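You operate a simulated robot arm through the tools that you are given. There is no shell and no other tool. Be economical: measure what you need, move in short steps, check, and stop when the job is done.

The job below is to be done with a simulated two-armed robot. You get a single attempt, and the scene is never put back.

JOB
Hold the jug on the table top steady with one hand and put the gold fitting from the table top in it with the other.

It is judged by the outcome, as a careful person would: the job done as asked, and still so three seconds after it is handed in. It fails if anything else is knocked over, pushed out of place, dropped, spilled or broken.

ROBOT AND FRAMES
Two 7-joint arms with two-finger parallel grippers on one trunk, on a base that drives. Base frame: it is fixed to the floor where the robot stands at the start and does not move with it; the origin is under the middle of the robot, x ahead of it, y to its left, z up; the surface under the hand at the start is at about z = 880. Readings come in mm, degrees, newtons and seconds.
The left shoulder is at the start at [30, 119, 1060], the right one opposite. With the tool pointing down near the work surface each hand reaches from about 280 to 680 mm from the robot's upright axis, wherever it stands, measured 20 degrees to its own side. Payload 3.43 kg a hand.
The TCP of each hand is the grasp point between the finger pads, 30 mm short of the fingertips. In the tool frame z runs along the fingers and y along their closing line. Largest opening 94 mm; finger width 28, thickness 10; the body of the gripper, 50 by 96 mm, starts 55 mm behind the TCP.
Orientation is that of the tool frame in the base frame, as [roll, pitch, yaw] about the fixed x, y, z axes, in that order (R = Rz(yaw) Ry(pitch) Rx(roll)). With the fingers straight down and closing along the base's y, the tool's x points along the base's -x, its y along +y and its z along -z.

CONTROLS
- The arms move only by the tool play_rows. It takes "left_steps", "right_steps" or both (then of equal length, played together; a hand with none holds still); each is a list of rows, each a list of 6 numbers: the shift along the tool's x, y, z in mm, then the turn, a rotation vector about the tool's x, y, z in degrees. In form: [[dx, dy, dz, ax, ay, az], ...]. A call has 1 to 8 rows; each row is the pose to reach, as a shift and turn from the pose commanded when the call began, along the tool's axes at that moment. "left_fingers" and "right_fingers" are, for a hand that has rows, the finger opening in mm, from 0 to 94, set as the call begins (left out, the last holds). Rows are played at 5 a second. More than 50 mm and 8.6 degrees between two rows, or a gripper value outside its range, and nothing of the call is played. A pose out of reach is approached as far as the arm can. The call stops where the force on the tool passes 40 N (or 10 N more than at its start, if that is more) or the arm is blocked; 0.2 s more then pass. Each finger travels about 72 mm/s and halts on what it meets, pressing with about 35 N; the grip force reading is that of the motor and also rises with nothing between the fingers. The clock runs only during rows and for 0.2 s after the last one: add rows that repeat a pose to give the fingers time. It gives the time, the measured TCP pose, the force on the tool (base axes), the opening and the grip force at its end, in the units of the frame above (readings bear some noise), with the torque about the TCP (base axes, N m) and any sound that the robot's microphone picked up.
- Cameras (640 x 400 px; columns grow to the right, rows downward): "scene" is now at [42.5, 18.9, 1763]; the picture's right is [0.27, -0.96, 0.00], its down [-0.75, -0.21, -0.63] and it looks along [0.60, 0.17, -0.78] (base axes); focal length 296 px, centre (320, 200). "left" rides on the left gripper at [76, -14, -103] in its tool frame; the picture's right is [0.18, 0.98, 0.00], its down [-0.75, 0.14, -0.64] and it looks along [-0.63, 0.12, 0.77] (tool axes); focal length 243 px, centre (320, 200). "right" rides on the right gripper at [76, 14, -102] in its tool frame; the picture's right is [-0.18, 0.98, 0.00], its down [-0.75, -0.14, -0.64] and it looks along [-0.63, -0.12, 0.77] (tool axes); focal length 243 px, centre (320, 200). There is no depth. A picture from a camera that has moved, and an enlarged one, comes with that camera's place and axes in the base frame and with its lens.
- snapshot(camera): a new picture of that camera. No time passes.
- move_column(by): slides the trunk up (or, below 0, down) by that many mm; the arms and the scene camera ride with it, the base frame stays. It gives what a move gives, with no picture.
- base_move(legs): drives the robot by 1 to 6 legs, each [ahead, turn to the left] in mm and degrees, along the robot's own axes; the way and the turn of a leg run together, so that a leg with both is an arc; at most 1500 mm and 180 degrees a leg. The arms and the cameras ride along, it lands a little off, and it stops where it bumps. It gives what a move gives.
- head_to(pan, tilt): turns the head with the scene camera to pan (to the left, within 143 degrees either way) and tilt (down, from -29 to 69), counted from straight ahead of the robot. It gives what a move gives.
- enlarge(camera, box): a new picture of the part [left, top, right, bottom] of that camera's present view, enlarged. No time passes.
- job_done(): hands the job in; it is judged then, once.

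Work in short steps. Places have to be worked out from the pictures, the camera data and where the tool is seen: move nearer, look again, correct. Check each grasp and each placing, and mend what went wrong. You have 120 turns and 88 pictures in all, those below and enlarged ones among them. Open the grippers and draw the arms clear of the work before you hand the job in, unless the task says otherwise; then end with one line.

The tools are called after "Request:" by a JSON object that holds its "fn" and its "kwargs". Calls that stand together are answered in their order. play_rows: Moves the arms, as the interface text tells. Its arguments: {"type":"object","properties":{"left_steps":{"type":"array","items":{"type":"array","items":{"type":"number"}}},"left_fingers":{"type":"number"},"right_steps":{"type":"array","items":{"type":"array","items":{"type":"number"}}},"right_fingers":{"type":"number"}},"required":[]} The other tools are called the same way: move_column (by) slides the trunk up or down; base_move (legs) drives the base; head_to (pan, tilt) turns the head that bears the scene camera; snapshot (camera) takes a picture; enlarge (camera, box) takes an enlarged picture of a part of a camera's view; job_done () hands the job in.

At the start:

```text
clock: 0.0
left_tcp_pos: [455.2, 286.6, 1259.1]
left_ee_rot: [-180.0, 0.0, 179.9]
left_contact_force: [0.2, 0.9, 0.2]
left_ft_torque: [0.05, 0.02, 0.01]
left_finger_gap: 93.9
left_grasp_force: 0.1
right_tcp_pos: [351.1, -91.1, 1216.4]
right_ee_rot: [-180.0, 0.0, 179.9]
right_contact_force: [-0.4, -0.6, -0.5]
right_ft_torque: [-0.01, 0.0, 0.0]
right_finger_gap: 93.9
right_grasp_force: 0.1
trunk travel left (down, up): [-325.0, 85.0]
robot x, y, heading: [1.4, 2.1, -0.1]
head pan, tilt: [15.7, 51.2]
```

scene: 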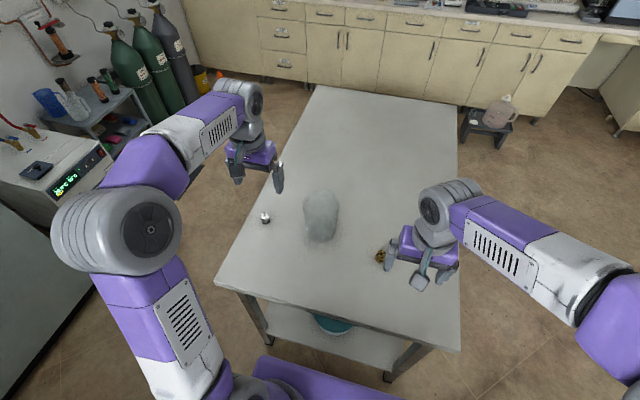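
right: 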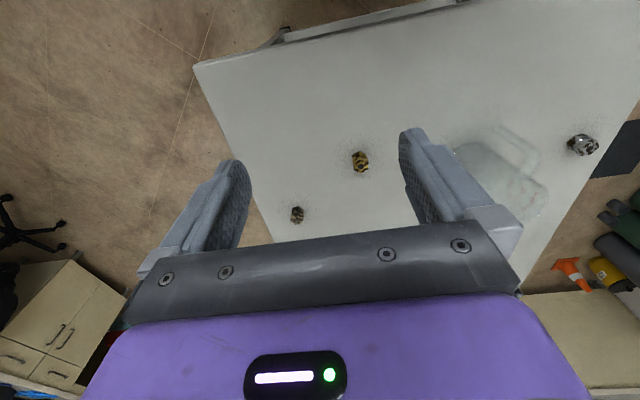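
left: 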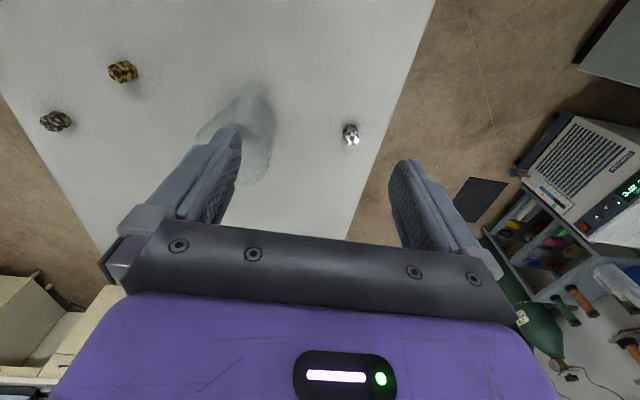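

The table holds a glassy jug, a silver fitting, a gold one and a darker bronze-looking one. I'll enlarge to see them properly.

Request:
{"fn": "enlarge", "kwargs": {"camera": "scene", "box": [240, 170, 420, 282]}}

Request:
{"fn": "enlarge", "kwargs": {"camera": "right", "box": [260, 90, 640, 260]}}

Request:
{"fn": "enlarge", "kwargs": {"camera": "left", "box": [0, 20, 400, 240]}}

```text
3.56 times, centred on (330, 226) of scene
camera zoom: at [42.5, 18.9, 1763.0], right [0.27, -0.96, 0.0], down [-0.75, -0.21, -0.63], along [0.6, 0.17, -0.78], focal length 1051 px, centre (284, 108)
```

zoom: 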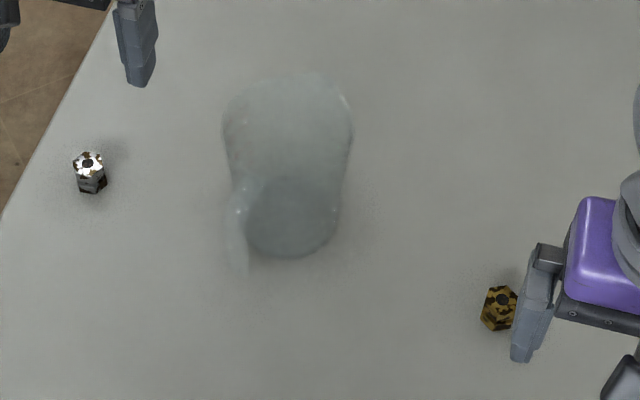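

```text
1.68 times, centred on (450, 175) of right
camera zoom: at [275.6, -77.1, 1319.8], right [0.18, 0.98, 0.0], down [0.75, -0.14, 0.64], along [0.63, -0.12, -0.77], focal length 409 px, centre (101, 242)
```

zoom: 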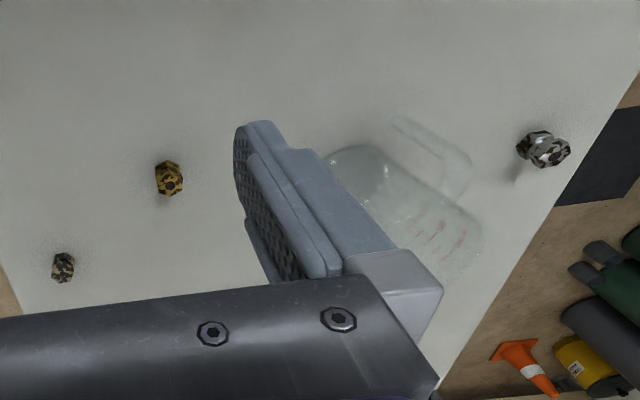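

```text
1.60 times, centred on (200, 130) of left
camera zoom: at [378.8, 272.2, 1361.0], right [-0.18, 0.98, 0.0], down [0.75, 0.14, 0.64], along [0.63, 0.12, -0.77], focal length 388 px, centre (512, 312)
```

zoom: 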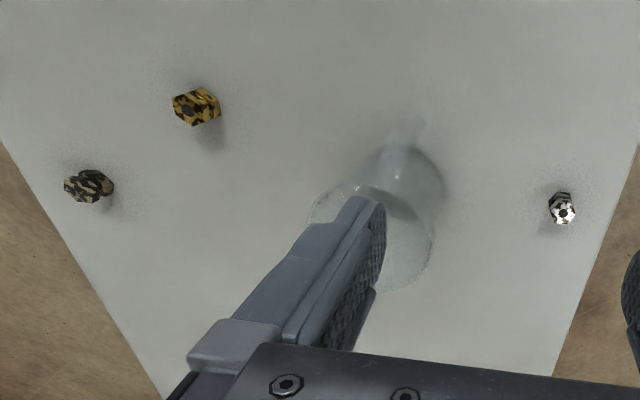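

Gold fitting is judged at about (542, -45) on the table, jug around (588, 168), about 165 mm tall with a handle toward the robot and left. I'll bring the left hand over a bit for a closer look at the jug.

Request:
{"fn": "play_rows", "kwargs": {"left_steps": [[20, -30, 20, 0, 0, 0], [40, -60, 40, 0, 0, 0], [60, -90, 60, 0, 0, 0], [60, -90, 60, 0, 0, 0]]}}

Request:
{"fn": "snapshot", "kwargs": {"camera": "left"}}

Request:
{"fn": "head_to", "kwargs": {"pan": 12, "tilt": 52}}

Request:
{"fn": "enlarge", "kwargs": {"camera": "scene", "box": [240, 150, 400, 250]}}

```text
clock: 1.0
left_tcp_pos: [395.4, 196.1, 1200.2]
left_ee_rot: [180.0, 0.0, 180.0]
left_contact_force: [-0.3, -0.3, 0.2]
left_ft_torque: [-0.03, -0.01, -0.05]
left_finger_gap: 94.0
left_grasp_force: 0.1
right_tcp_pos: [352.0, -91.6, 1215.5]
right_ee_rot: [180.0, 0.0, 180.0]
right_contact_force: [0.2, 0.5, 0.1]
right_ft_torque: [-0.01, 0.01, -0.03]
right_finger_gap: 94.1
right_grasp_force: 0.1
trunk travel left (down, up): [-325.0, 85.0]
robot x, y, heading: [-3.1, -0.5, -0.1]
head pan, tilt: [15.7, 51.2]
```

```text
81 pictures are left
camera left: at [318.6, 182.1, 1300.8], right [-0.18, 0.98, 0.0], down [0.75, 0.14, 0.64], along [0.63, 0.12, -0.77], focal length 243 px, centre (320, 200)
```

left: 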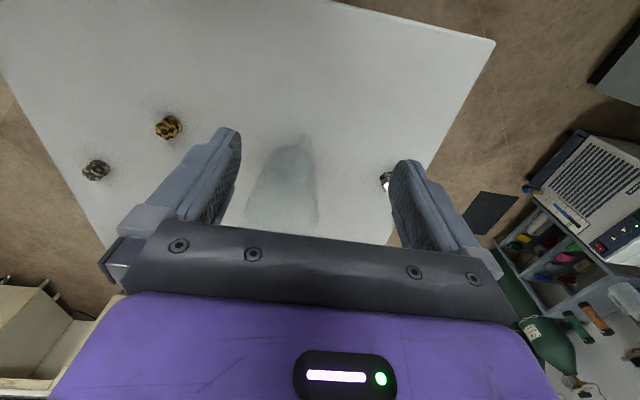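

```text
clock: 1.6
left_tcp_pos: [395.8, 196.0, 1199.0]
left_ee_rot: [180.0, -0.1, 180.0]
left_contact_force: [-0.3, 0.3, -0.2]
left_ft_torque: [0.01, 0.01, -0.01]
left_finger_gap: 94.1
left_grasp_force: 0.0
right_tcp_pos: [352.2, -91.8, 1216.7]
right_ee_rot: [-180.0, 0.1, 179.9]
right_contact_force: [0.1, 0.3, -0.4]
right_ft_torque: [0.02, -0.01, -0.04]
right_finger_gap: 94.0
right_grasp_force: 0.1
trunk travel left (down, up): [-325.0, 85.0]
robot x, y, heading: [1.7, 0.3, 0.0]
head pan, tilt: [12.0, 52.0]
```

```text
4.00 times, centred on (320, 200) of scene
camera zoom: at [42.9, 14.1, 1761.9], right [0.21, -0.98, 0.0], down [-0.77, -0.16, -0.62], along [0.6, 0.13, -0.79], focal length 1183 px, centre (320, 200)
```

zoom: 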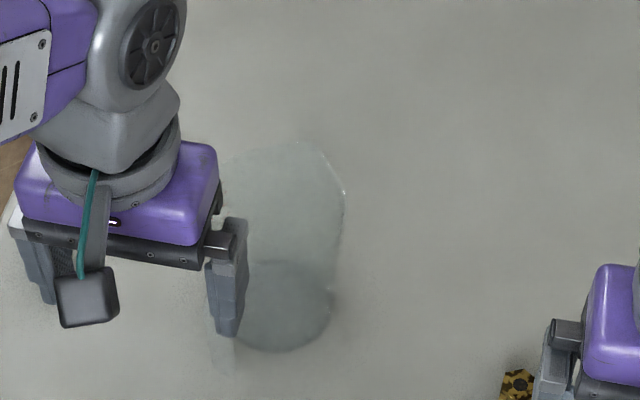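

The left camera now sees the jug between its fingers; I'll enlarge it.

Request:
{"fn": "enlarge", "kwargs": {"camera": "left", "box": [200, 110, 400, 235]}}

Request:
{"fn": "enlarge", "kwargs": {"camera": "right", "box": [420, 90, 600, 240]}}

```text
3.20 times, centred on (300, 172) of left
camera zoom: at [318.7, 182.1, 1301.0], right [-0.18, 0.98, 0.0], down [0.75, 0.14, 0.64], along [0.63, 0.12, -0.77], focal length 776 px, centre (384, 288)
```

zoom: 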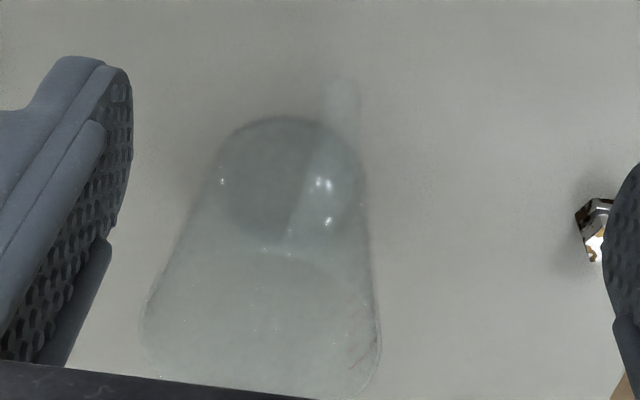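

```text
2.67 times, centred on (510, 165) of right
camera zoom: at [275.6, -77.1, 1319.8], right [0.18, 0.98, 0.0], down [0.75, -0.14, 0.64], along [0.63, -0.12, -0.77], focal length 647 px, centre (-187, 293)
```

zoom: 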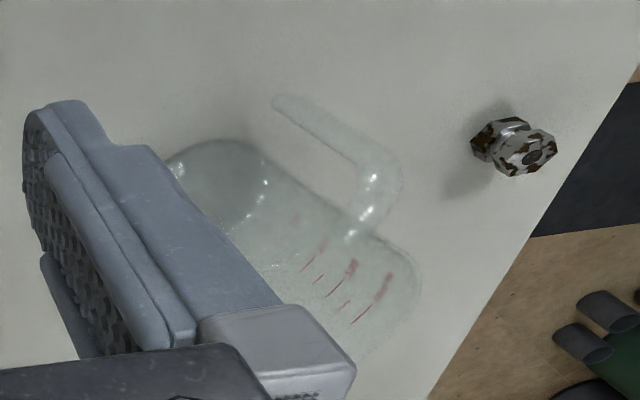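

Triangulating both hand cameras puts the handle bar upright at about (507, 196), z 905–1005, jug axis at (588, 170). First I'll take the gold fitting with the right hand: moving above (542, -45) at z 1030 for a look.

Request:
{"fn": "play_rows", "kwargs": {"right_steps": [[-30, 8, 30, 0, 0, 0], [-60, 16, 60, 0, 0, 0], [-90, 23, 90, 0, 0, 0], [-120, 31, 120, 0, 0, 0], [-150, 38, 150, 0, 0, 0], [-175, 46, 170, 0, 0, 0], [-190, 46, 185, 0, 0, 0], [-190, 46, 185, 0, 0, 0]]}}

Request:
{"fn": "snapshot", "kwargs": {"camera": "right"}}

```text
clock: 3.4
left_tcp_pos: [395.5, 197.2, 1200.5]
left_ee_rot: [180.0, 0.0, -180.0]
left_contact_force: [-0.5, -0.1, 0.0]
left_ft_torque: [0.01, -0.01, -0.03]
left_finger_gap: 94.0
left_grasp_force: 0.0
right_tcp_pos: [541.6, -46.3, 1030.7]
right_ee_rot: [180.0, 0.0, -180.0]
right_contact_force: [-0.3, 0.1, 0.4]
right_ft_torque: [0.0, -0.02, 0.0]
right_finger_gap: 94.2
right_grasp_force: 0.1
trunk travel left (down, up): [-325.0, 85.0]
robot x, y, heading: [-2.0, 1.3, 0.3]
head pan, tilt: [12.0, 52.0]
```

```text
77 pictures are left
camera right: at [465.7, -31.3, 1134.7], right [0.18, 0.98, 0.0], down [0.75, -0.14, 0.64], along [0.63, -0.12, -0.77], focal length 243 px, centre (320, 200)
```

right: 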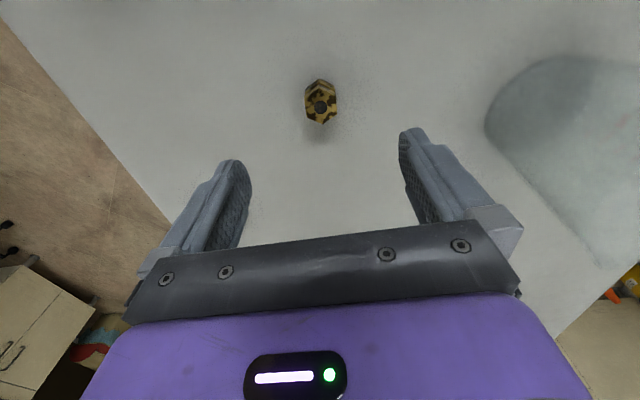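

Request:
{"fn": "enlarge", "kwargs": {"camera": "right", "box": [270, 60, 380, 150]}}

```text
4.44 times, centred on (325, 105) of right
camera zoom: at [465.7, -31.3, 1134.7], right [0.18, 0.98, 0.0], down [0.75, -0.14, 0.64], along [0.63, -0.12, -0.77], focal length 1078 px, centre (298, 622)
```

zoom: 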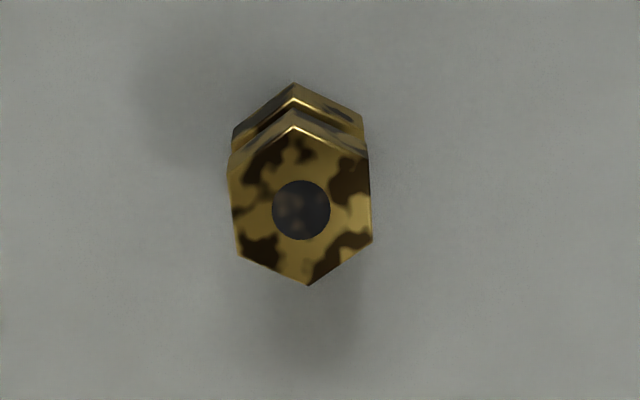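

The gold fitting stands upright, hex about 30 mm across flats, top near z 913, centred (541, -45), flats facing the fingers. Descend to TCP z 915.

Request:
{"fn": "play_rows", "kwargs": {"right_steps": [[0, 1, 35, 0, 0, 0], [0, 1, 70, 0, 0, 0], [0, 1, 95, 0, 0, 0], [0, 1, 115, 0, 0, 0], [0, 1, 115, 0, 0, 0]], "right_fingers": 94}}

Request:
{"fn": "snapshot", "kwargs": {"camera": "right"}}

```text
clock: 4.6
left_tcp_pos: [394.8, 196.7, 1199.3]
left_ee_rot: [180.0, 0.0, -180.0]
left_contact_force: [0.1, 0.3, -0.4]
left_ft_torque: [0.04, -0.05, 0.01]
left_finger_gap: 94.0
left_grasp_force: 0.0
right_tcp_pos: [540.7, -45.4, 915.6]
right_ee_rot: [179.9, 0.0, -179.9]
right_contact_force: [-0.2, -0.2, 0.4]
right_ft_torque: [0.04, 0.02, -0.02]
right_finger_gap: 94.0
right_grasp_force: 0.1
trunk travel left (down, up): [-325.0, 85.0]
robot x, y, heading: [-2.4, 3.0, 0.2]
head pan, tilt: [12.0, 52.0]
```

```text
75 pictures are left
camera right: at [465.0, -30.7, 1019.5], right [0.18, 0.98, 0.0], down [0.75, -0.14, 0.64], along [0.63, -0.12, -0.77], focal length 243 px, centre (320, 200)
```

right: 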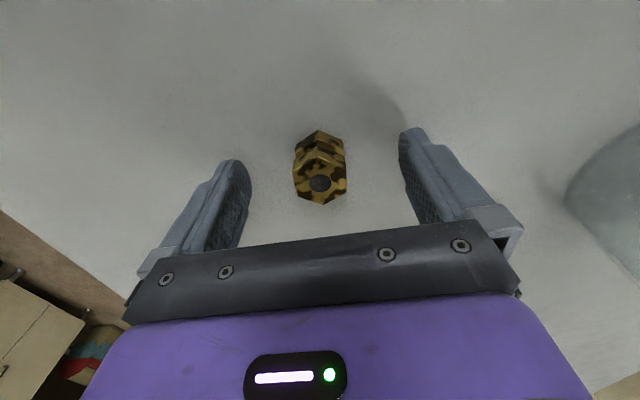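

Fitting is centred between the pads. Close and then lift a little.

Request:
{"fn": "play_rows", "kwargs": {"right_steps": [[0, 0, 0, 0, 0, 0], [0, 0, 0, 0, 0, 0], [0, 0, 0, 0, 0, 0], [0, 0, 0, 0, 0, 0], [0, 0, 0, 0, 0, 0]], "right_fingers": 15}}

Request:
{"fn": "play_rows", "kwargs": {"right_steps": [[0, 0, -20, 0, 0, 0], [0, 0, -60, 0, 0, 0], [0, 0, -100, 0, 0, 0], [0, 0, -140, 0, 0, 0], [0, 0, -180, 0, 0, 0], [0, 0, -215, 0, 0, 0], [0, 0, -245, 0, 0, 0], [0, 0, -245, 0, 0, 0]]}}

Request:
{"fn": "snapshot", "kwargs": {"camera": "right"}}

```text
clock: 5.8
left_tcp_pos: [395.8, 195.6, 1199.9]
left_ee_rot: [180.0, 0.1, 180.0]
left_contact_force: [0.1, -0.2, -1.1]
left_ft_torque: [0.01, 0.01, 0.0]
left_finger_gap: 94.0
left_grasp_force: 0.0
right_tcp_pos: [540.2, -45.4, 916.6]
right_ee_rot: [-179.9, 0.0, -179.9]
right_contact_force: [0.1, -0.7, -0.2]
right_ft_torque: [-0.04, -0.01, -0.02]
right_finger_gap: 31.1
right_grasp_force: 34.9
trunk travel left (down, up): [-325.0, 85.0]
robot x, y, heading: [0.6, 1.2, 0.2]
head pan, tilt: [12.0, 52.0]
```

```text
clock: 7.6
left_tcp_pos: [394.6, 197.4, 1199.4]
left_ee_rot: [-180.0, 0.0, -179.9]
left_contact_force: [0.1, 0.0, -0.1]
left_ft_torque: [-0.02, -0.02, 0.0]
left_finger_gap: 94.1
left_grasp_force: 0.0
right_tcp_pos: [541.6, -43.3, 1161.3]
right_ee_rot: [180.0, 0.0, 179.9]
right_contact_force: [-0.4, 0.0, -1.4]
right_ft_torque: [0.02, -0.03, 0.01]
right_finger_gap: 30.7
right_grasp_force: 34.9
trunk travel left (down, up): [-325.0, 85.0]
robot x, y, heading: [-3.6, 2.6, 0.1]
head pan, tilt: [12.0, 52.0]
```

```text
74 pictures are left
camera right: at [465.6, -29.5, 1264.6], right [0.18, 0.98, 0.0], down [0.75, -0.14, 0.64], along [0.63, -0.12, -0.77], focal length 243 px, centre (320, 200)
```

right: 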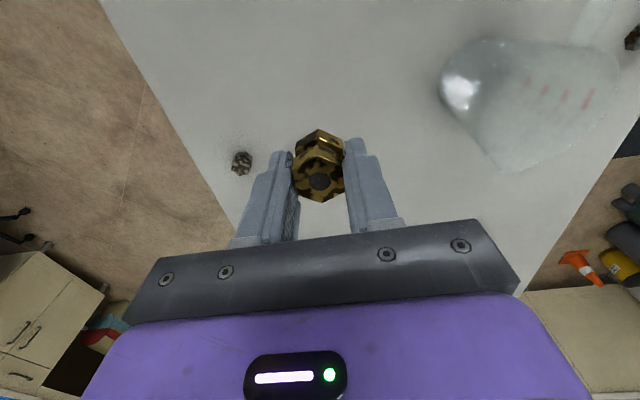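

Fitting is held (gap 31). Now test the right arm's reach over the jug, staying high at z 1160.

Request:
{"fn": "play_rows", "kwargs": {"right_steps": [[-8, 35, 0, 0, 0, 0], [-16, 70, 0, 0, 0, 0], [-24, 105, 0, 0, 0, 0], [-30, 140, 0, 0, 0, 0], [-30, 140, 0, 0, 0, 0]]}}

Request:
{"fn": "snapshot", "kwargs": {"camera": "right"}}

Request:
{"fn": "snapshot", "kwargs": {"camera": "scene"}}

```text
clock: 8.8
left_tcp_pos: [395.0, 195.0, 1199.9]
left_ee_rot: [180.0, 0.1, 180.0]
left_contact_force: [-0.3, -0.2, -0.5]
left_ft_torque: [0.0, -0.04, 0.01]
left_finger_gap: 94.1
left_grasp_force: 0.0
right_tcp_pos: [569.5, 93.6, 1160.8]
right_ee_rot: [-180.0, -0.1, 179.9]
right_contact_force: [-0.3, 0.0, -0.2]
right_ft_torque: [0.02, 0.02, -0.01]
right_finger_gap: 30.9
right_grasp_force: 35.3
trunk travel left (down, up): [-325.0, 85.0]
robot x, y, heading: [1.1, -0.2, -0.1]
head pan, tilt: [12.0, 52.0]
```

```text
73 pictures are left
camera right: at [494.0, 108.5, 1264.6], right [0.18, 0.98, 0.0], down [0.75, -0.14, 0.64], along [0.63, -0.12, -0.77], focal length 243 px, centre (320, 200)
```

right: 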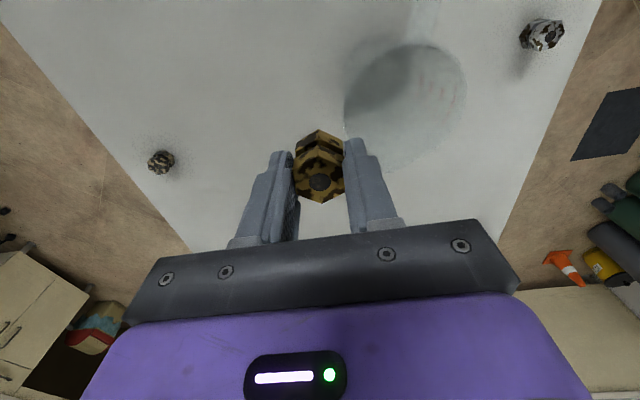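

```text
72 pictures are left
camera scene: at [41.9, 12.5, 1762.0], right [0.21, -0.98, 0.0], down [-0.77, -0.16, -0.62], along [0.6, 0.13, -0.79], focal length 296 px, centre (320, 200)
```

scene: 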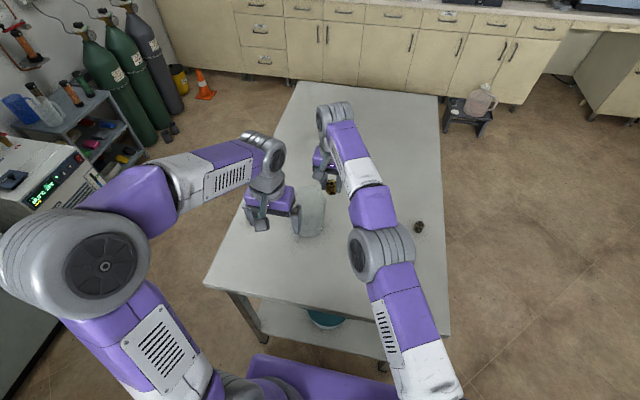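

Reach is comfortable. Now I'll bring the left hand to a pre-grasp behind the handle, tilted 45° forward-down and turned about 17° to face the jug axis, leaving the mouth free.

Request:
{"fn": "play_rows", "kwargs": {"left_steps": [[-9, 2, 27, 1.0, -6.4, 2.4], [-18, 5, 53, 1.96, -12.7, 4.7], [-28, 7, 80, 2.9, -19.1, 7.1], [-37, 9, 106, 3.9, -25.5, 9.5], [-46, 11, 133, 4.9, -31.9, 11.9], [-55, 14, 160, 5.9, -38.2, 14.2], [-64.5, 16, 186, 6.87, -44.6, 16.6], [-64.5, 16, 186, 6.87, -44.6, 16.6]], "left_fingers": 80}}

Request:
{"fn": "snapshot", "kwargs": {"camera": "left"}}

Request:
{"fn": "snapshot", "kwargs": {"camera": "scene"}}

```text
clock: 10.6
left_tcp_pos: [460.8, 212.8, 1013.1]
left_ee_rot: [179.8, 44.9, 162.4]
left_contact_force: [-0.3, 0.2, 0.0]
left_ft_torque: [0.0, 0.01, 0.04]
left_finger_gap: 80.1
left_grasp_force: 0.0
right_tcp_pos: [569.8, 94.9, 1160.4]
right_ee_rot: [-180.0, 0.0, -179.9]
right_contact_force: [0.7, -0.7, -0.7]
right_ft_torque: [0.02, -0.02, 0.01]
right_finger_gap: 30.6
right_grasp_force: 34.9
trunk travel left (down, up): [-325.0, 85.0]
robot x, y, heading: [-0.8, -0.1, -0.3]
head pan, tilt: [12.0, 52.0]
```

```text
71 pictures are left
camera left: at [334.5, 236.4, 1031.3], right [0.17, 0.98, -0.13], down [0.12, 0.11, 0.99], along [0.98, -0.19, -0.1], focal length 243 px, centre (320, 200)
```

left: 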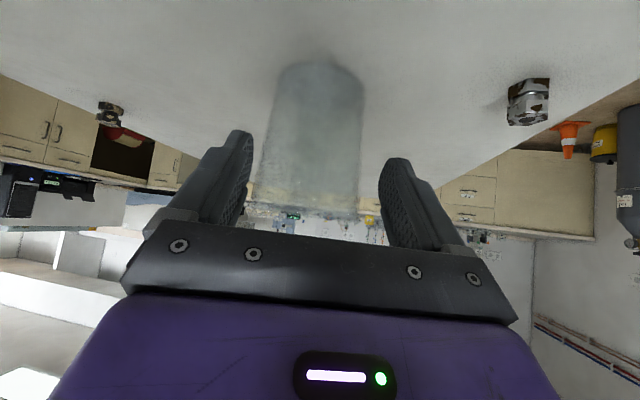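

```text
70 pictures are left
camera scene: at [42.1, 13.3, 1761.9], right [0.21, -0.98, 0.0], down [-0.77, -0.16, -0.62], along [0.6, 0.13, -0.79], focal length 296 px, centre (320, 200)
```

scene: 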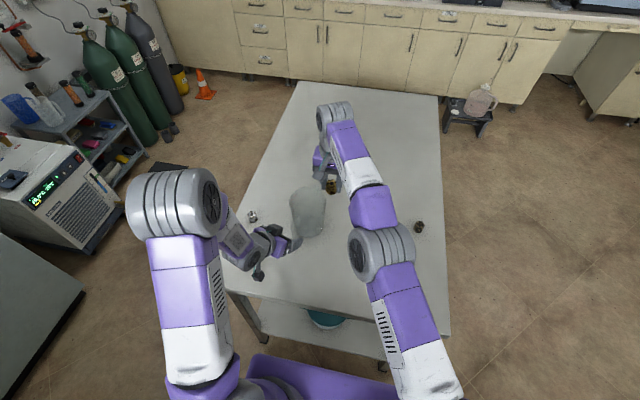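

A good side-on view (picture is upside down: up in the picture is the table). Enlarge to locate the handle in it.

Request:
{"fn": "enlarge", "kwargs": {"camera": "left", "box": [220, 40, 420, 240]}}

Request:
{"fn": "enlarge", "kwargs": {"camera": "right", "box": [310, 0, 510, 160]}}

Request:
{"fn": "enlarge", "kwargs": {"camera": "scene", "box": [250, 170, 350, 260]}}

```text
2.00 times, centred on (320, 140) of left
camera zoom: at [334.5, 236.4, 1031.3], right [0.17, 0.98, -0.13], down [0.12, 0.11, 0.99], along [0.98, -0.19, -0.1], focal length 485 px, centre (320, 320)
```

zoom: 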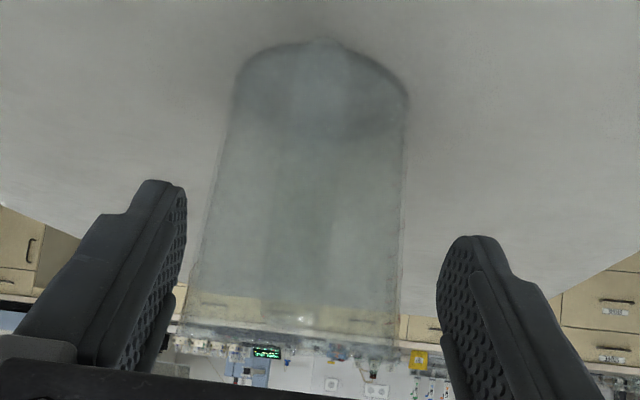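

```text
2.50 times, centred on (410, 80) of right
camera zoom: at [494.2, 109.0, 1264.7], right [0.18, 0.98, 0.0], down [0.75, -0.14, 0.64], along [0.63, -0.12, -0.77], focal length 606 px, centre (95, 500)
```

zoom: 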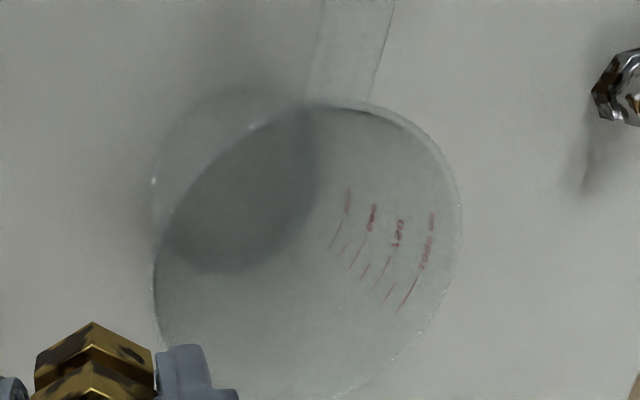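

```text
4.44 times, centred on (300, 215) of scene
camera zoom: at [42.1, 13.3, 1761.9], right [0.21, -0.98, 0.0], down [-0.77, -0.16, -0.62], along [0.6, 0.13, -0.79], focal length 1314 px, centre (409, 133)
```

zoom: 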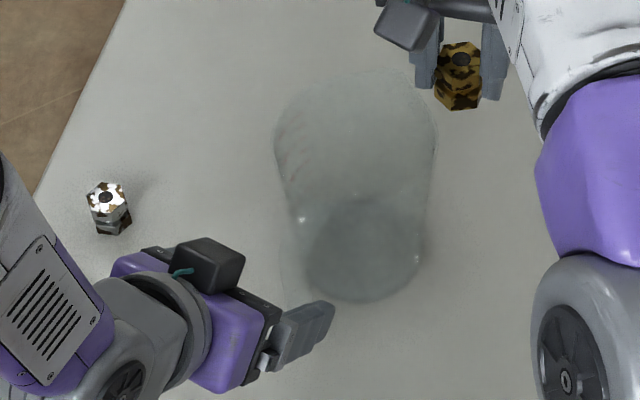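

Handle bar lies near (507, 194), almost straight along the fingers' line. Advance along the fingers 35 mm, slightly corrected sideways, and look.

Request:
{"fn": "play_rows", "kwargs": {"left_steps": [[0, -2, 12, 0, 0, 0], [0, -3, 24, 0, 0, 0], [0, -3, 35, 0, 0, 0], [0, -3, 35, 0, 0, 0]]}}

Request:
{"fn": "enlarge", "kwargs": {"camera": "left", "box": [200, 0, 440, 240]}}

Request:
{"fn": "enlarge", "kwargs": {"camera": "right", "box": [310, 0, 510, 160]}}

Request:
{"fn": "enlarge", "kwargs": {"camera": "scene", "box": [250, 170, 350, 260]}}

```text
clock: 11.6
left_tcp_pos: [484.2, 201.0, 988.4]
left_ee_rot: [180.0, 45.0, 162.5]
left_contact_force: [0.6, -0.1, 0.1]
left_ft_torque: [0.0, 0.0, 0.03]
left_finger_gap: 80.2
left_grasp_force: 0.1
right_tcp_pos: [570.2, 93.9, 1160.3]
right_ee_rot: [180.0, 0.0, -180.0]
right_contact_force: [-0.4, 0.3, -0.4]
right_ft_torque: [-0.02, -0.02, 0.01]
right_finger_gap: 30.7
right_grasp_force: 34.8
trunk travel left (down, up): [-325.0, 85.0]
robot x, y, heading: [0.8, -1.1, -0.1]
head pan, tilt: [12.0, 52.0]
```

```text
1.67 times, centred on (320, 120) of left
camera zoom: at [357.6, 226.2, 1006.2], right [0.17, 0.98, -0.13], down [0.12, 0.11, 0.99], along [0.98, -0.18, -0.1], focal length 404 px, centre (320, 333)
```

zoom: 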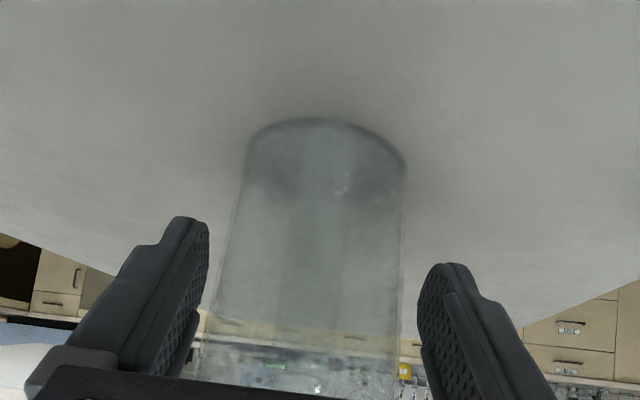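

```text
2.50 times, centred on (410, 80) of right
camera zoom: at [494.6, 109.5, 1264.5], right [0.18, 0.98, 0.0], down [0.75, -0.14, 0.64], along [0.63, -0.12, -0.77], focal length 606 px, centre (95, 500)
```

zoom: 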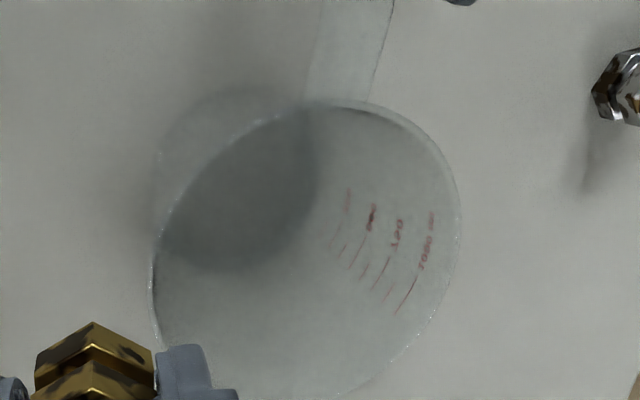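

```text
4.44 times, centred on (300, 215) of scene
camera zoom: at [42.6, 13.9, 1761.9], right [0.21, -0.98, 0.0], down [-0.77, -0.16, -0.62], along [0.6, 0.13, -0.79], focal length 1314 px, centre (409, 133)
```

zoom: 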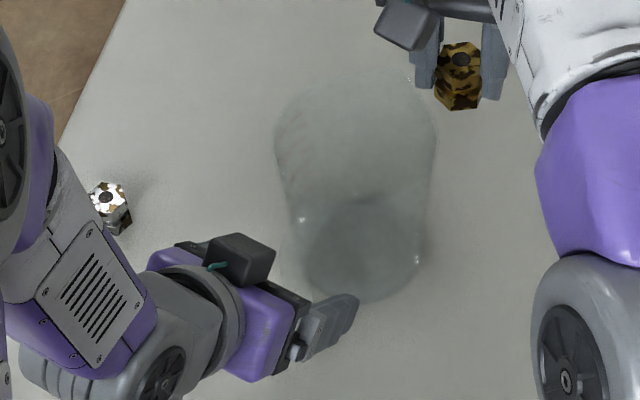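

Handle sits midway between the fingers with no contact. Advance the last ~22 mm, then close gently.

Request:
{"fn": "play_rows", "kwargs": {"left_steps": [[0, 0, 8, 0, 0, 0], [0, 0, 16, 0, 0, 0], [0, 0, 22, 0, 0, 0], [0, 0, 22, 0, 0, 0]]}}

Request:
{"fn": "enlarge", "kwargs": {"camera": "left", "box": [200, 0, 440, 240]}}

Request:
{"fn": "enlarge", "kwargs": {"camera": "scene", "box": [260, 190, 340, 260]}}

```text
clock: 12.6
left_tcp_pos: [497.7, 197.1, 971.9]
left_ee_rot: [-179.9, 45.0, 162.5]
left_contact_force: [-0.3, -0.6, -0.1]
left_ft_torque: [-0.02, -0.03, 0.02]
left_finger_gap: 80.1
left_grasp_force: 0.0
right_tcp_pos: [570.4, 94.5, 1160.7]
right_ee_rot: [-179.9, 0.0, -179.9]
right_contact_force: [-0.8, -0.1, 0.2]
right_ft_torque: [-0.03, 0.0, -0.02]
right_finger_gap: 30.6
right_grasp_force: 35.3
trunk travel left (down, up): [-325.0, 85.0]
robot x, y, heading: [1.5, -0.2, 0.1]
head pan, tilt: [12.0, 52.0]
```

```text
1.67 times, centred on (320, 120) of left
camera zoom: at [372.2, 221.8, 990.6], right [0.17, 0.98, -0.13], down [0.12, 0.11, 0.99], along [0.98, -0.18, -0.1], focal length 404 px, centre (320, 333)
```

zoom: 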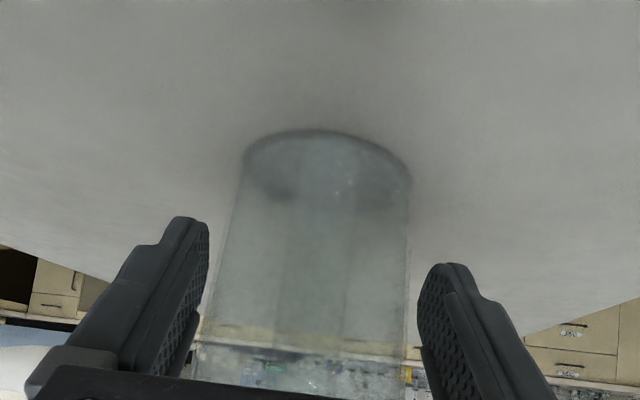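

```text
5.71 times, centred on (300, 225) of scene
camera zoom: at [42.8, 14.0, 1761.9], right [0.21, -0.98, 0.0], down [-0.77, -0.16, -0.62], along [0.6, 0.13, -0.79], focal length 1690 px, centre (434, 57)
```

zoom: 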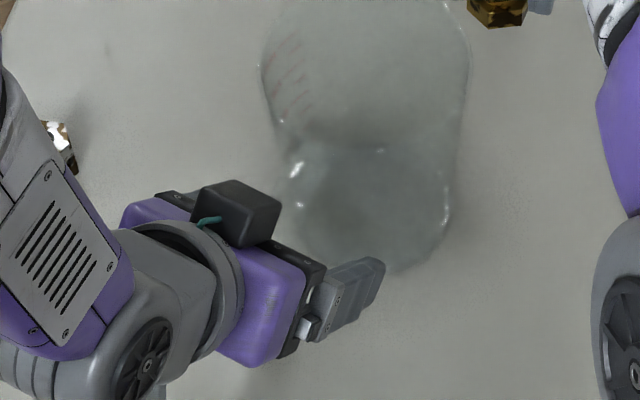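

No contact so far. Close to 45 mm first and check centring.

Request:
{"fn": "play_rows", "kwargs": {"left_steps": [[0, 0, 0, 0, 0, 0], [0, 0, 0, 0, 0, 0], [0, 0, 0, 0, 0, 0]], "left_fingers": 45}}

Request:
{"fn": "enlarge", "kwargs": {"camera": "left", "box": [230, 60, 410, 240]}}

Request:
{"fn": "enlarge", "kwargs": {"camera": "right", "box": [310, 0, 510, 160]}}

```text
clock: 13.4
left_tcp_pos: [498.4, 197.9, 973.9]
left_ee_rot: [-180.0, 44.9, 162.5]
left_contact_force: [-0.6, 0.3, -0.5]
left_ft_torque: [0.02, -0.03, -0.03]
left_finger_gap: 45.1
left_grasp_force: 0.1
right_tcp_pos: [569.9, 95.8, 1160.0]
right_ee_rot: [-179.9, 0.0, -179.9]
right_contact_force: [0.1, 0.2, -0.8]
right_ft_torque: [0.0, 0.0, 0.01]
right_finger_gap: 30.4
right_grasp_force: 35.0
trunk travel left (down, up): [-325.0, 85.0]
robot x, y, heading: [1.6, 2.0, 0.1]
head pan, tilt: [12.0, 52.0]
```

```text
2.22 times, centred on (320, 150) of left
camera zoom: at [372.3, 221.8, 990.8], right [0.17, 0.98, -0.13], down [0.12, 0.11, 0.99], along [0.98, -0.18, -0.1], focal length 539 px, centre (320, 311)
```

zoom: 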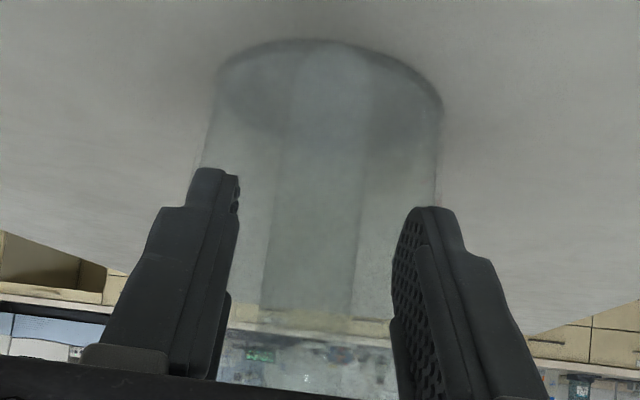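

```text
2.50 times, centred on (410, 80) of right
camera zoom: at [494.9, 109.5, 1264.4], right [0.18, 0.98, 0.0], down [0.75, -0.14, 0.64], along [0.63, -0.12, -0.77], focal length 606 px, centre (95, 500)
```

zoom: 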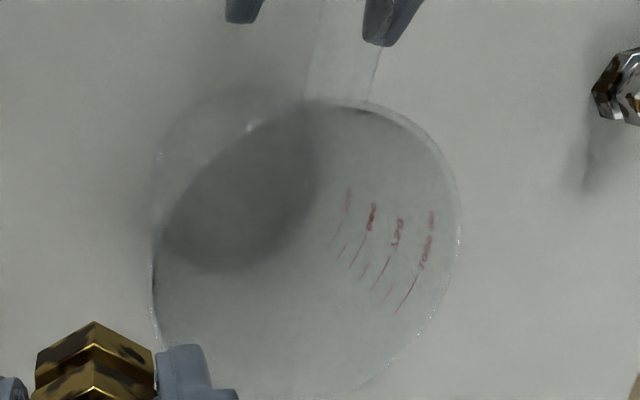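

Handle strap (~25 mm) is well centred between the fingers. Close to grip.

Request:
{"fn": "play_rows", "kwargs": {"left_steps": [[0, 0, 0, 0, 0, 0], [0, 0, 0, 0, 0, 0], [0, 0, 0, 0, 0, 0], [0, 0, 0, 0, 0, 0]], "left_fingers": 16}}

Request:
{"fn": "enlarge", "kwargs": {"camera": "left", "box": [230, 60, 410, 240]}}

Request:
{"fn": "enlarge", "kwargs": {"camera": "right", "box": [310, 0, 510, 160]}}

```text
clock: 14.4
left_tcp_pos: [497.9, 196.9, 973.2]
left_ee_rot: [-180.0, 45.0, 162.5]
left_contact_force: [0.0, 0.0, -0.1]
left_ft_torque: [0.06, -0.02, 0.0]
left_finger_gap: 25.9
left_grasp_force: 34.7
right_tcp_pos: [571.3, 95.3, 1160.5]
right_ee_rot: [-180.0, 0.0, -180.0]
right_contact_force: [-1.6, 0.1, 0.6]
right_ft_torque: [0.05, 0.02, 0.01]
right_finger_gap: 30.5
right_grasp_force: 34.8
trunk travel left (down, up): [-325.0, 85.0]
robot x, y, heading: [3.4, -0.2, 0.2]
head pan, tilt: [12.0, 52.0]
```

```text
2.22 times, centred on (320, 150) of left
camera zoom: at [372.2, 221.8, 990.8], right [0.17, 0.98, -0.13], down [0.12, 0.11, 0.99], along [0.98, -0.18, -0.1], focal length 539 px, centre (320, 311)
```

zoom: 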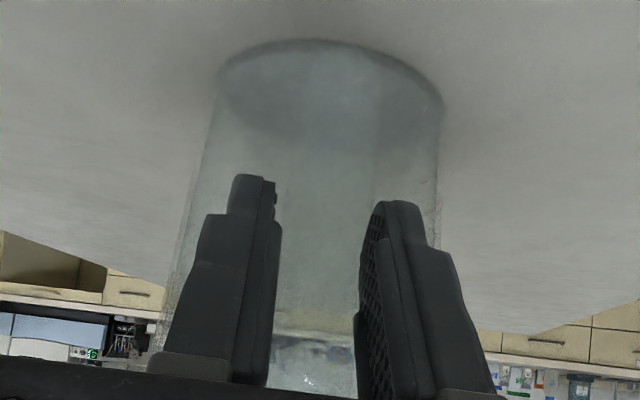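

```text
2.50 times, centred on (410, 80) of right
camera zoom: at [494.8, 109.5, 1264.4], right [0.18, 0.98, 0.0], down [0.75, -0.14, 0.64], along [0.63, -0.12, -0.77], focal length 606 px, centre (95, 500)
```

zoom: 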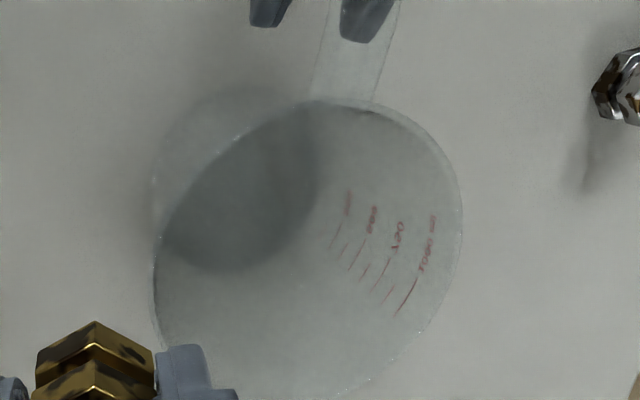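

The handle is gripped (gap 26, 35 N) and the jug didn't shift. Now carry the fitting over the mouth at about (581, 170).

Request:
{"fn": "play_rows", "kwargs": {"right_steps": [[-4, 25, 0, 0, 0, 0], [-8, 50, 0, 0, 0, 0], [-11, 75, 0, 0, 0, 0], [-11, 75, 0, 0, 0, 0]]}}

Request:
{"fn": "snapshot", "kwargs": {"camera": "right"}}

Request:
{"fn": "enlarge", "kwargs": {"camera": "scene", "box": [240, 110, 400, 270]}}

```text
clock: 15.4
left_tcp_pos: [497.5, 198.6, 973.0]
left_ee_rot: [-180.0, 45.0, 162.4]
left_contact_force: [-0.6, -0.3, 0.3]
left_ft_torque: [0.08, -0.02, 0.08]
left_finger_gap: 25.7
left_grasp_force: 34.7
right_tcp_pos: [556.7, 123.9, 1156.3]
right_ee_rot: [-179.9, 0.0, 179.9]
right_contact_force: [0.4, -0.3, -1.3]
right_ft_torque: [0.0, -0.01, -0.01]
right_finger_gap: 30.4
right_grasp_force: 34.7
right hand out of reach, approached as far as the arm can: row 1, 2, 3, 4
trunk travel left (down, up): [-325.0, 85.0]
robot x, y, heading: [-0.2, -0.6, -0.0]
head pan, tilt: [12.0, 52.0]
```

```text
57 pictures are left
camera right: at [480.7, 138.6, 1259.6], right [0.18, 0.98, 0.0], down [0.75, -0.14, 0.64], along [0.63, -0.12, -0.77], focal length 243 px, centre (320, 200)
```

right: 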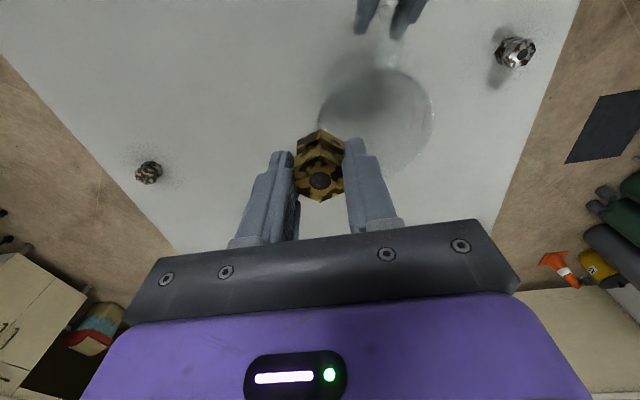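

```text
2.50 times, centred on (320, 190) of scene
camera zoom: at [42.8, 14.1, 1761.9], right [0.21, -0.98, 0.0], down [-0.77, -0.16, -0.62], along [0.6, 0.13, -0.79], focal length 739 px, centre (320, 225)
```

zoom: 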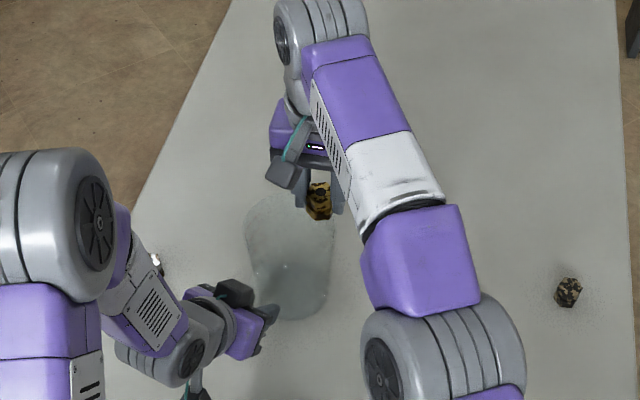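

The straight-down hand runs out of reach there. Tilting the right hand ~18° (fingers leaning away from its shoulder) brings the wrist back; I'll turn in place at this safe height and see where it settles.

Request:
{"fn": "play_rows", "kwargs": {"right_steps": [[0, 0, 0, -2.8, -5.3, 0], [0, 0, 0, -5.6, -10.7, 0], [0, 0, 0, -8.4, -16.0, 0], [0, 0, 0, -8.4, -16.0, 0]]}}

```text
clock: 16.4
left_tcp_pos: [498.3, 197.9, 973.9]
left_ee_rot: [-180.0, 44.9, 162.5]
left_contact_force: [-0.7, 0.2, 1.4]
left_ft_torque: [0.08, -0.04, 0.09]
left_finger_gap: 25.8
left_grasp_force: 35.0
right_tcp_pos: [608.2, 153.1, 1171.4]
right_ee_rot: [171.6, 15.9, 178.8]
right_contact_force: [0.6, -0.4, -1.6]
right_ft_torque: [-0.02, -0.04, 0.02]
right_finger_gap: 30.1
right_grasp_force: 35.0
right hand out of reach, approached as far as the arm can: row 1, 2, 3, 4
trunk travel left (down, up): [-325.0, 85.0]
robot x, y, heading: [-1.9, 4.4, -0.2]
head pan, tilt: [12.0, 52.0]
```

It settled at (608, 153), still short sideways; being lower should help. Drop 50 mm straight down (fitting bottom still above the rim) and read where it lands.

Request:
{"fn": "play_rows", "kwargs": {"right_steps": [[6.8, -3.6, 23.8, 0, 0, 0], [13.7, -7.2, 47.5, 0, 0, 0], [13.7, -7.2, 47.5, 0, 0, 0]]}}

Request:
{"fn": "snapshot", "kwargs": {"camera": "right"}}

Request:
{"fn": "snapshot", "kwargs": {"camera": "scene"}}

```text
clock: 17.2
left_tcp_pos: [497.5, 197.1, 972.2]
left_ee_rot: [179.9, 45.0, 162.5]
left_contact_force: [-0.5, 0.3, 0.5]
left_ft_torque: [0.08, 0.01, 0.07]
left_finger_gap: 25.8
left_grasp_force: 34.7
right_tcp_pos: [617.5, 159.4, 1122.3]
right_ee_rot: [171.4, 16.0, 178.8]
right_contact_force: [0.4, -0.8, -0.6]
right_ft_torque: [0.02, -0.01, -0.05]
right_finger_gap: 30.2
right_grasp_force: 34.5
right hand out of reach, approached as far as the arm can: row 1, 2, 3
trunk travel left (down, up): [-325.0, 85.0]
robot x, y, heading: [1.0, 3.2, -0.0]
head pan, tilt: [12.0, 52.0]
```

```text
55 pictures are left
camera right: at [516.2, 159.9, 1202.7], right [0.16, 0.97, 0.19], down [0.55, -0.25, 0.8], along [0.82, -0.02, -0.57], focal length 243 px, centre (320, 200)
```

right: 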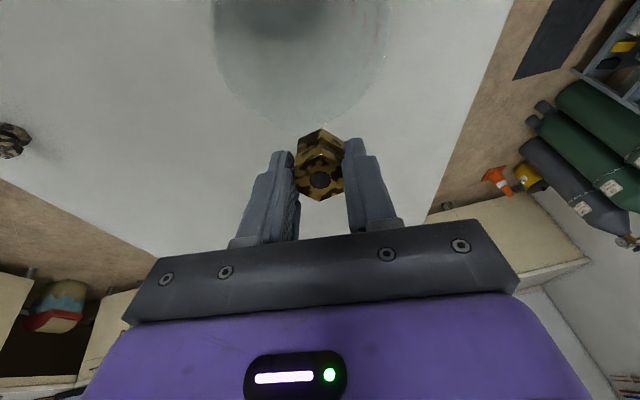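

```text
54 pictures are left
camera scene: at [42.9, 14.0, 1761.9], right [0.21, -0.98, 0.0], down [-0.77, -0.16, -0.62], along [0.6, 0.13, -0.79], focal length 296 px, centre (320, 200)
```

scene: 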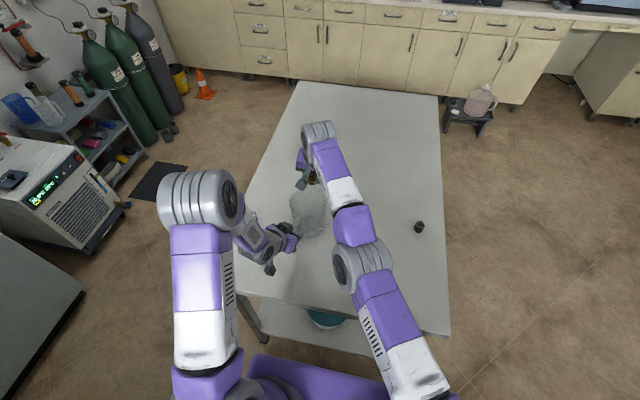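

Now at (617, 159, 1122). Pull back toward the mouth centre: base shift (-34, +8, 0).

Request:
{"fn": "play_rows", "kwargs": {"right_steps": [[16.5, 4.3, -4.1, 0, 0, 0], [32.9, 8.6, -8.2, 0, 0, 0], [32.9, 8.6, -8.2, 0, 0, 0]]}}

Request:
{"fn": "snapshot", "kwargs": {"camera": "right"}}

```text
clock: 18.0
left_tcp_pos: [497.2, 197.0, 973.0]
left_ee_rot: [-180.0, 45.1, 162.5]
left_contact_force: [-1.2, 0.9, 0.2]
left_ft_torque: [0.07, -0.11, 0.08]
left_finger_gap: 25.5
left_grasp_force: 34.7
right_tcp_pos: [604.5, 179.2, 1127.9]
right_ee_rot: [171.4, 15.9, 178.8]
right_contact_force: [0.3, -0.7, -0.5]
right_ft_torque: [0.02, -0.02, 0.01]
right_finger_gap: 29.7
right_grasp_force: 35.5
right hand out of reach, approached as far as the arm can: row 1, 2, 3
trunk travel left (down, up): [-325.0, 85.0]
robot x, y, heading: [4.4, 2.5, 0.0]
head pan, tilt: [12.0, 52.0]
```

```text
53 pictures are left
camera right: at [502.5, 180.7, 1207.7], right [0.16, 0.97, 0.19], down [0.55, -0.25, 0.8], along [0.82, -0.02, -0.57], focal length 243 px, centre (320, 200)
```

right: 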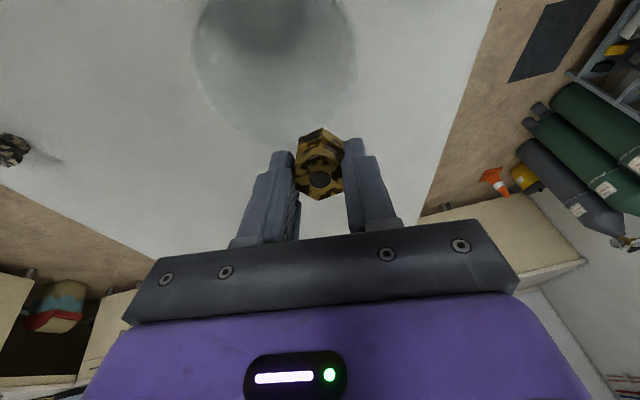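

It followed partly, now at (604, 179). Shift inward by (-23, -9).

Request:
{"fn": "play_rows", "kwargs": {"right_steps": [[11, -4.2, -3.8, 0, 0, 0], [22, -8.5, -7.6, 0, 0, 0], [22, -8.5, -7.6, 0, 0, 0]]}}

Request:
{"fn": "snapshot", "kwargs": {"camera": "right"}}

```text
clock: 18.8
left_tcp_pos: [498.2, 197.5, 973.5]
left_ee_rot: [179.9, 45.0, 162.5]
left_contact_force: [-1.1, 0.2, 1.9]
left_ft_torque: [0.05, -0.01, 0.07]
left_finger_gap: 25.7
left_grasp_force: 35.4
right_tcp_pos: [600.6, 182.8, 1132.5]
right_ee_rot: [171.4, 15.9, 178.8]
right_contact_force: [0.3, -0.6, 0.6]
right_ft_torque: [0.01, -0.02, 0.02]
right_finger_gap: 27.2
right_grasp_force: 35.6
right hand out of reach, approached as far as the arm can: row 1, 2, 3
trunk travel left (down, up): [-325.0, 85.0]
robot x, y, heading: [-1.9, 1.7, -0.1]
head pan, tilt: [12.0, 52.0]
```

```text
52 pictures are left
camera right: at [499.3, 184.5, 1212.2], right [0.16, 0.97, 0.19], down [0.55, -0.25, 0.8], along [0.82, -0.02, -0.57], focal length 243 px, centre (320, 200)
```

right: 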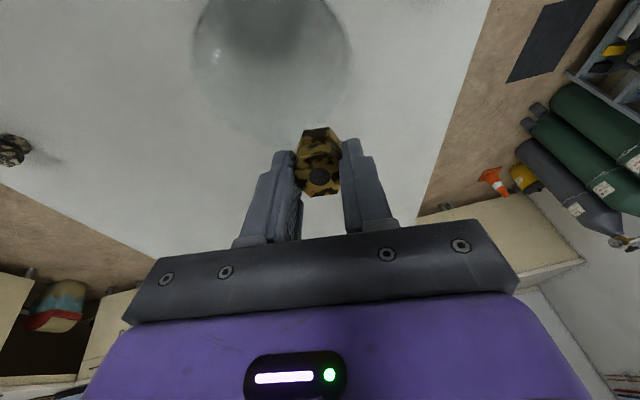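

The right gap shrank to 27 mm, so the fitting may be shifting in the grip; enlarge to check it.

Request:
{"fn": "enlarge", "kwargs": {"camera": "right", "box": [250, 90, 400, 240]}}

Request:
{"fn": "enlarge", "kwargs": {"camera": "scene", "box": [270, 120, 370, 220]}}

```text
2.67 times, centred on (325, 165) of right
camera zoom: at [499.3, 184.5, 1212.2], right [0.16, 0.97, 0.19], down [0.55, -0.25, 0.8], along [0.82, -0.02, -0.57], focal length 647 px, centre (307, 293)
```

zoom: 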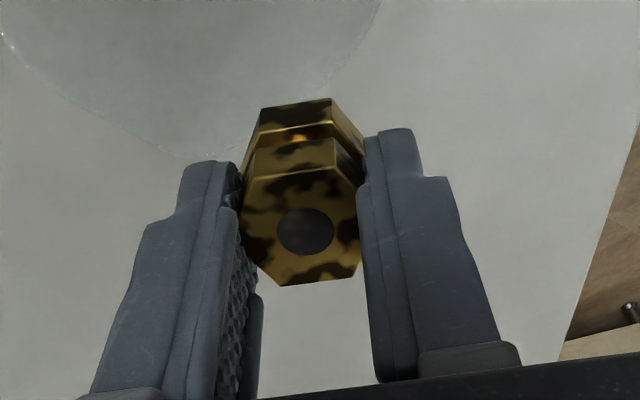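

```text
4.00 times, centred on (320, 170) of scene
camera zoom: at [42.8, 14.0, 1761.9], right [0.21, -0.98, 0.0], down [-0.77, -0.16, -0.62], along [0.6, 0.13, -0.79], focal length 1183 px, centre (320, 320)
```

zoom: 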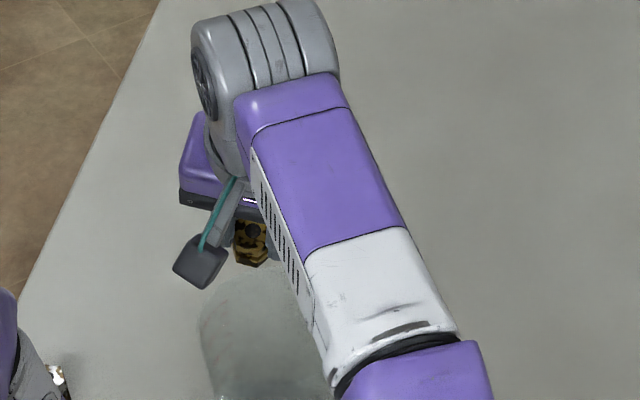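

The fitting has just settled flat-to-flat (27 mm) and is firmly held. The reach limit seems to be a wrist limit, so I'll yaw the hand toward the natural arm direction (about the tool axis) in place.

Request:
{"fn": "play_rows", "kwargs": {"right_steps": [[0, 0, 0, 0, 0, -7], [0, 0, 0, 0, 0, -14], [0, 0, 0, 0, 0, -21], [0, 0, 0, 0, 0, -27], [0, 0, 0, 0, 0, -27]]}}

Request:
{"fn": "snapshot", "kwargs": {"camera": "right"}}

```text
clock: 20.0
left_tcp_pos: [496.6, 197.8, 973.4]
left_ee_rot: [-180.0, 45.0, 162.5]
left_contact_force: [-1.4, 1.2, 0.6]
left_ft_torque: [0.03, -0.03, 0.06]
left_finger_gap: 25.7
left_grasp_force: 34.4
right_tcp_pos: [601.4, 183.3, 1132.3]
right_ee_rot: [179.8, 18.1, -152.9]
right_contact_force: [-0.1, -0.1, -1.6]
right_ft_torque: [0.01, 0.02, -0.01]
right_finger_gap: 27.0
right_grasp_force: 34.9
trunk travel left (down, up): [-325.0, 85.0]
robot x, y, heading: [-2.1, -2.3, 0.1]
head pan, tilt: [12.0, 52.0]
```

```text
49 pictures are left
camera right: at [502.3, 148.4, 1207.9], right [-0.29, 0.95, 0.06], down [0.53, 0.11, 0.84], along [0.8, 0.28, -0.53], focal length 243 px, centre (320, 200)
```

right: 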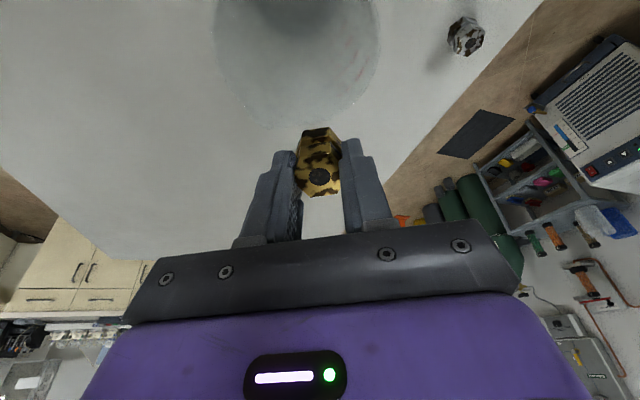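

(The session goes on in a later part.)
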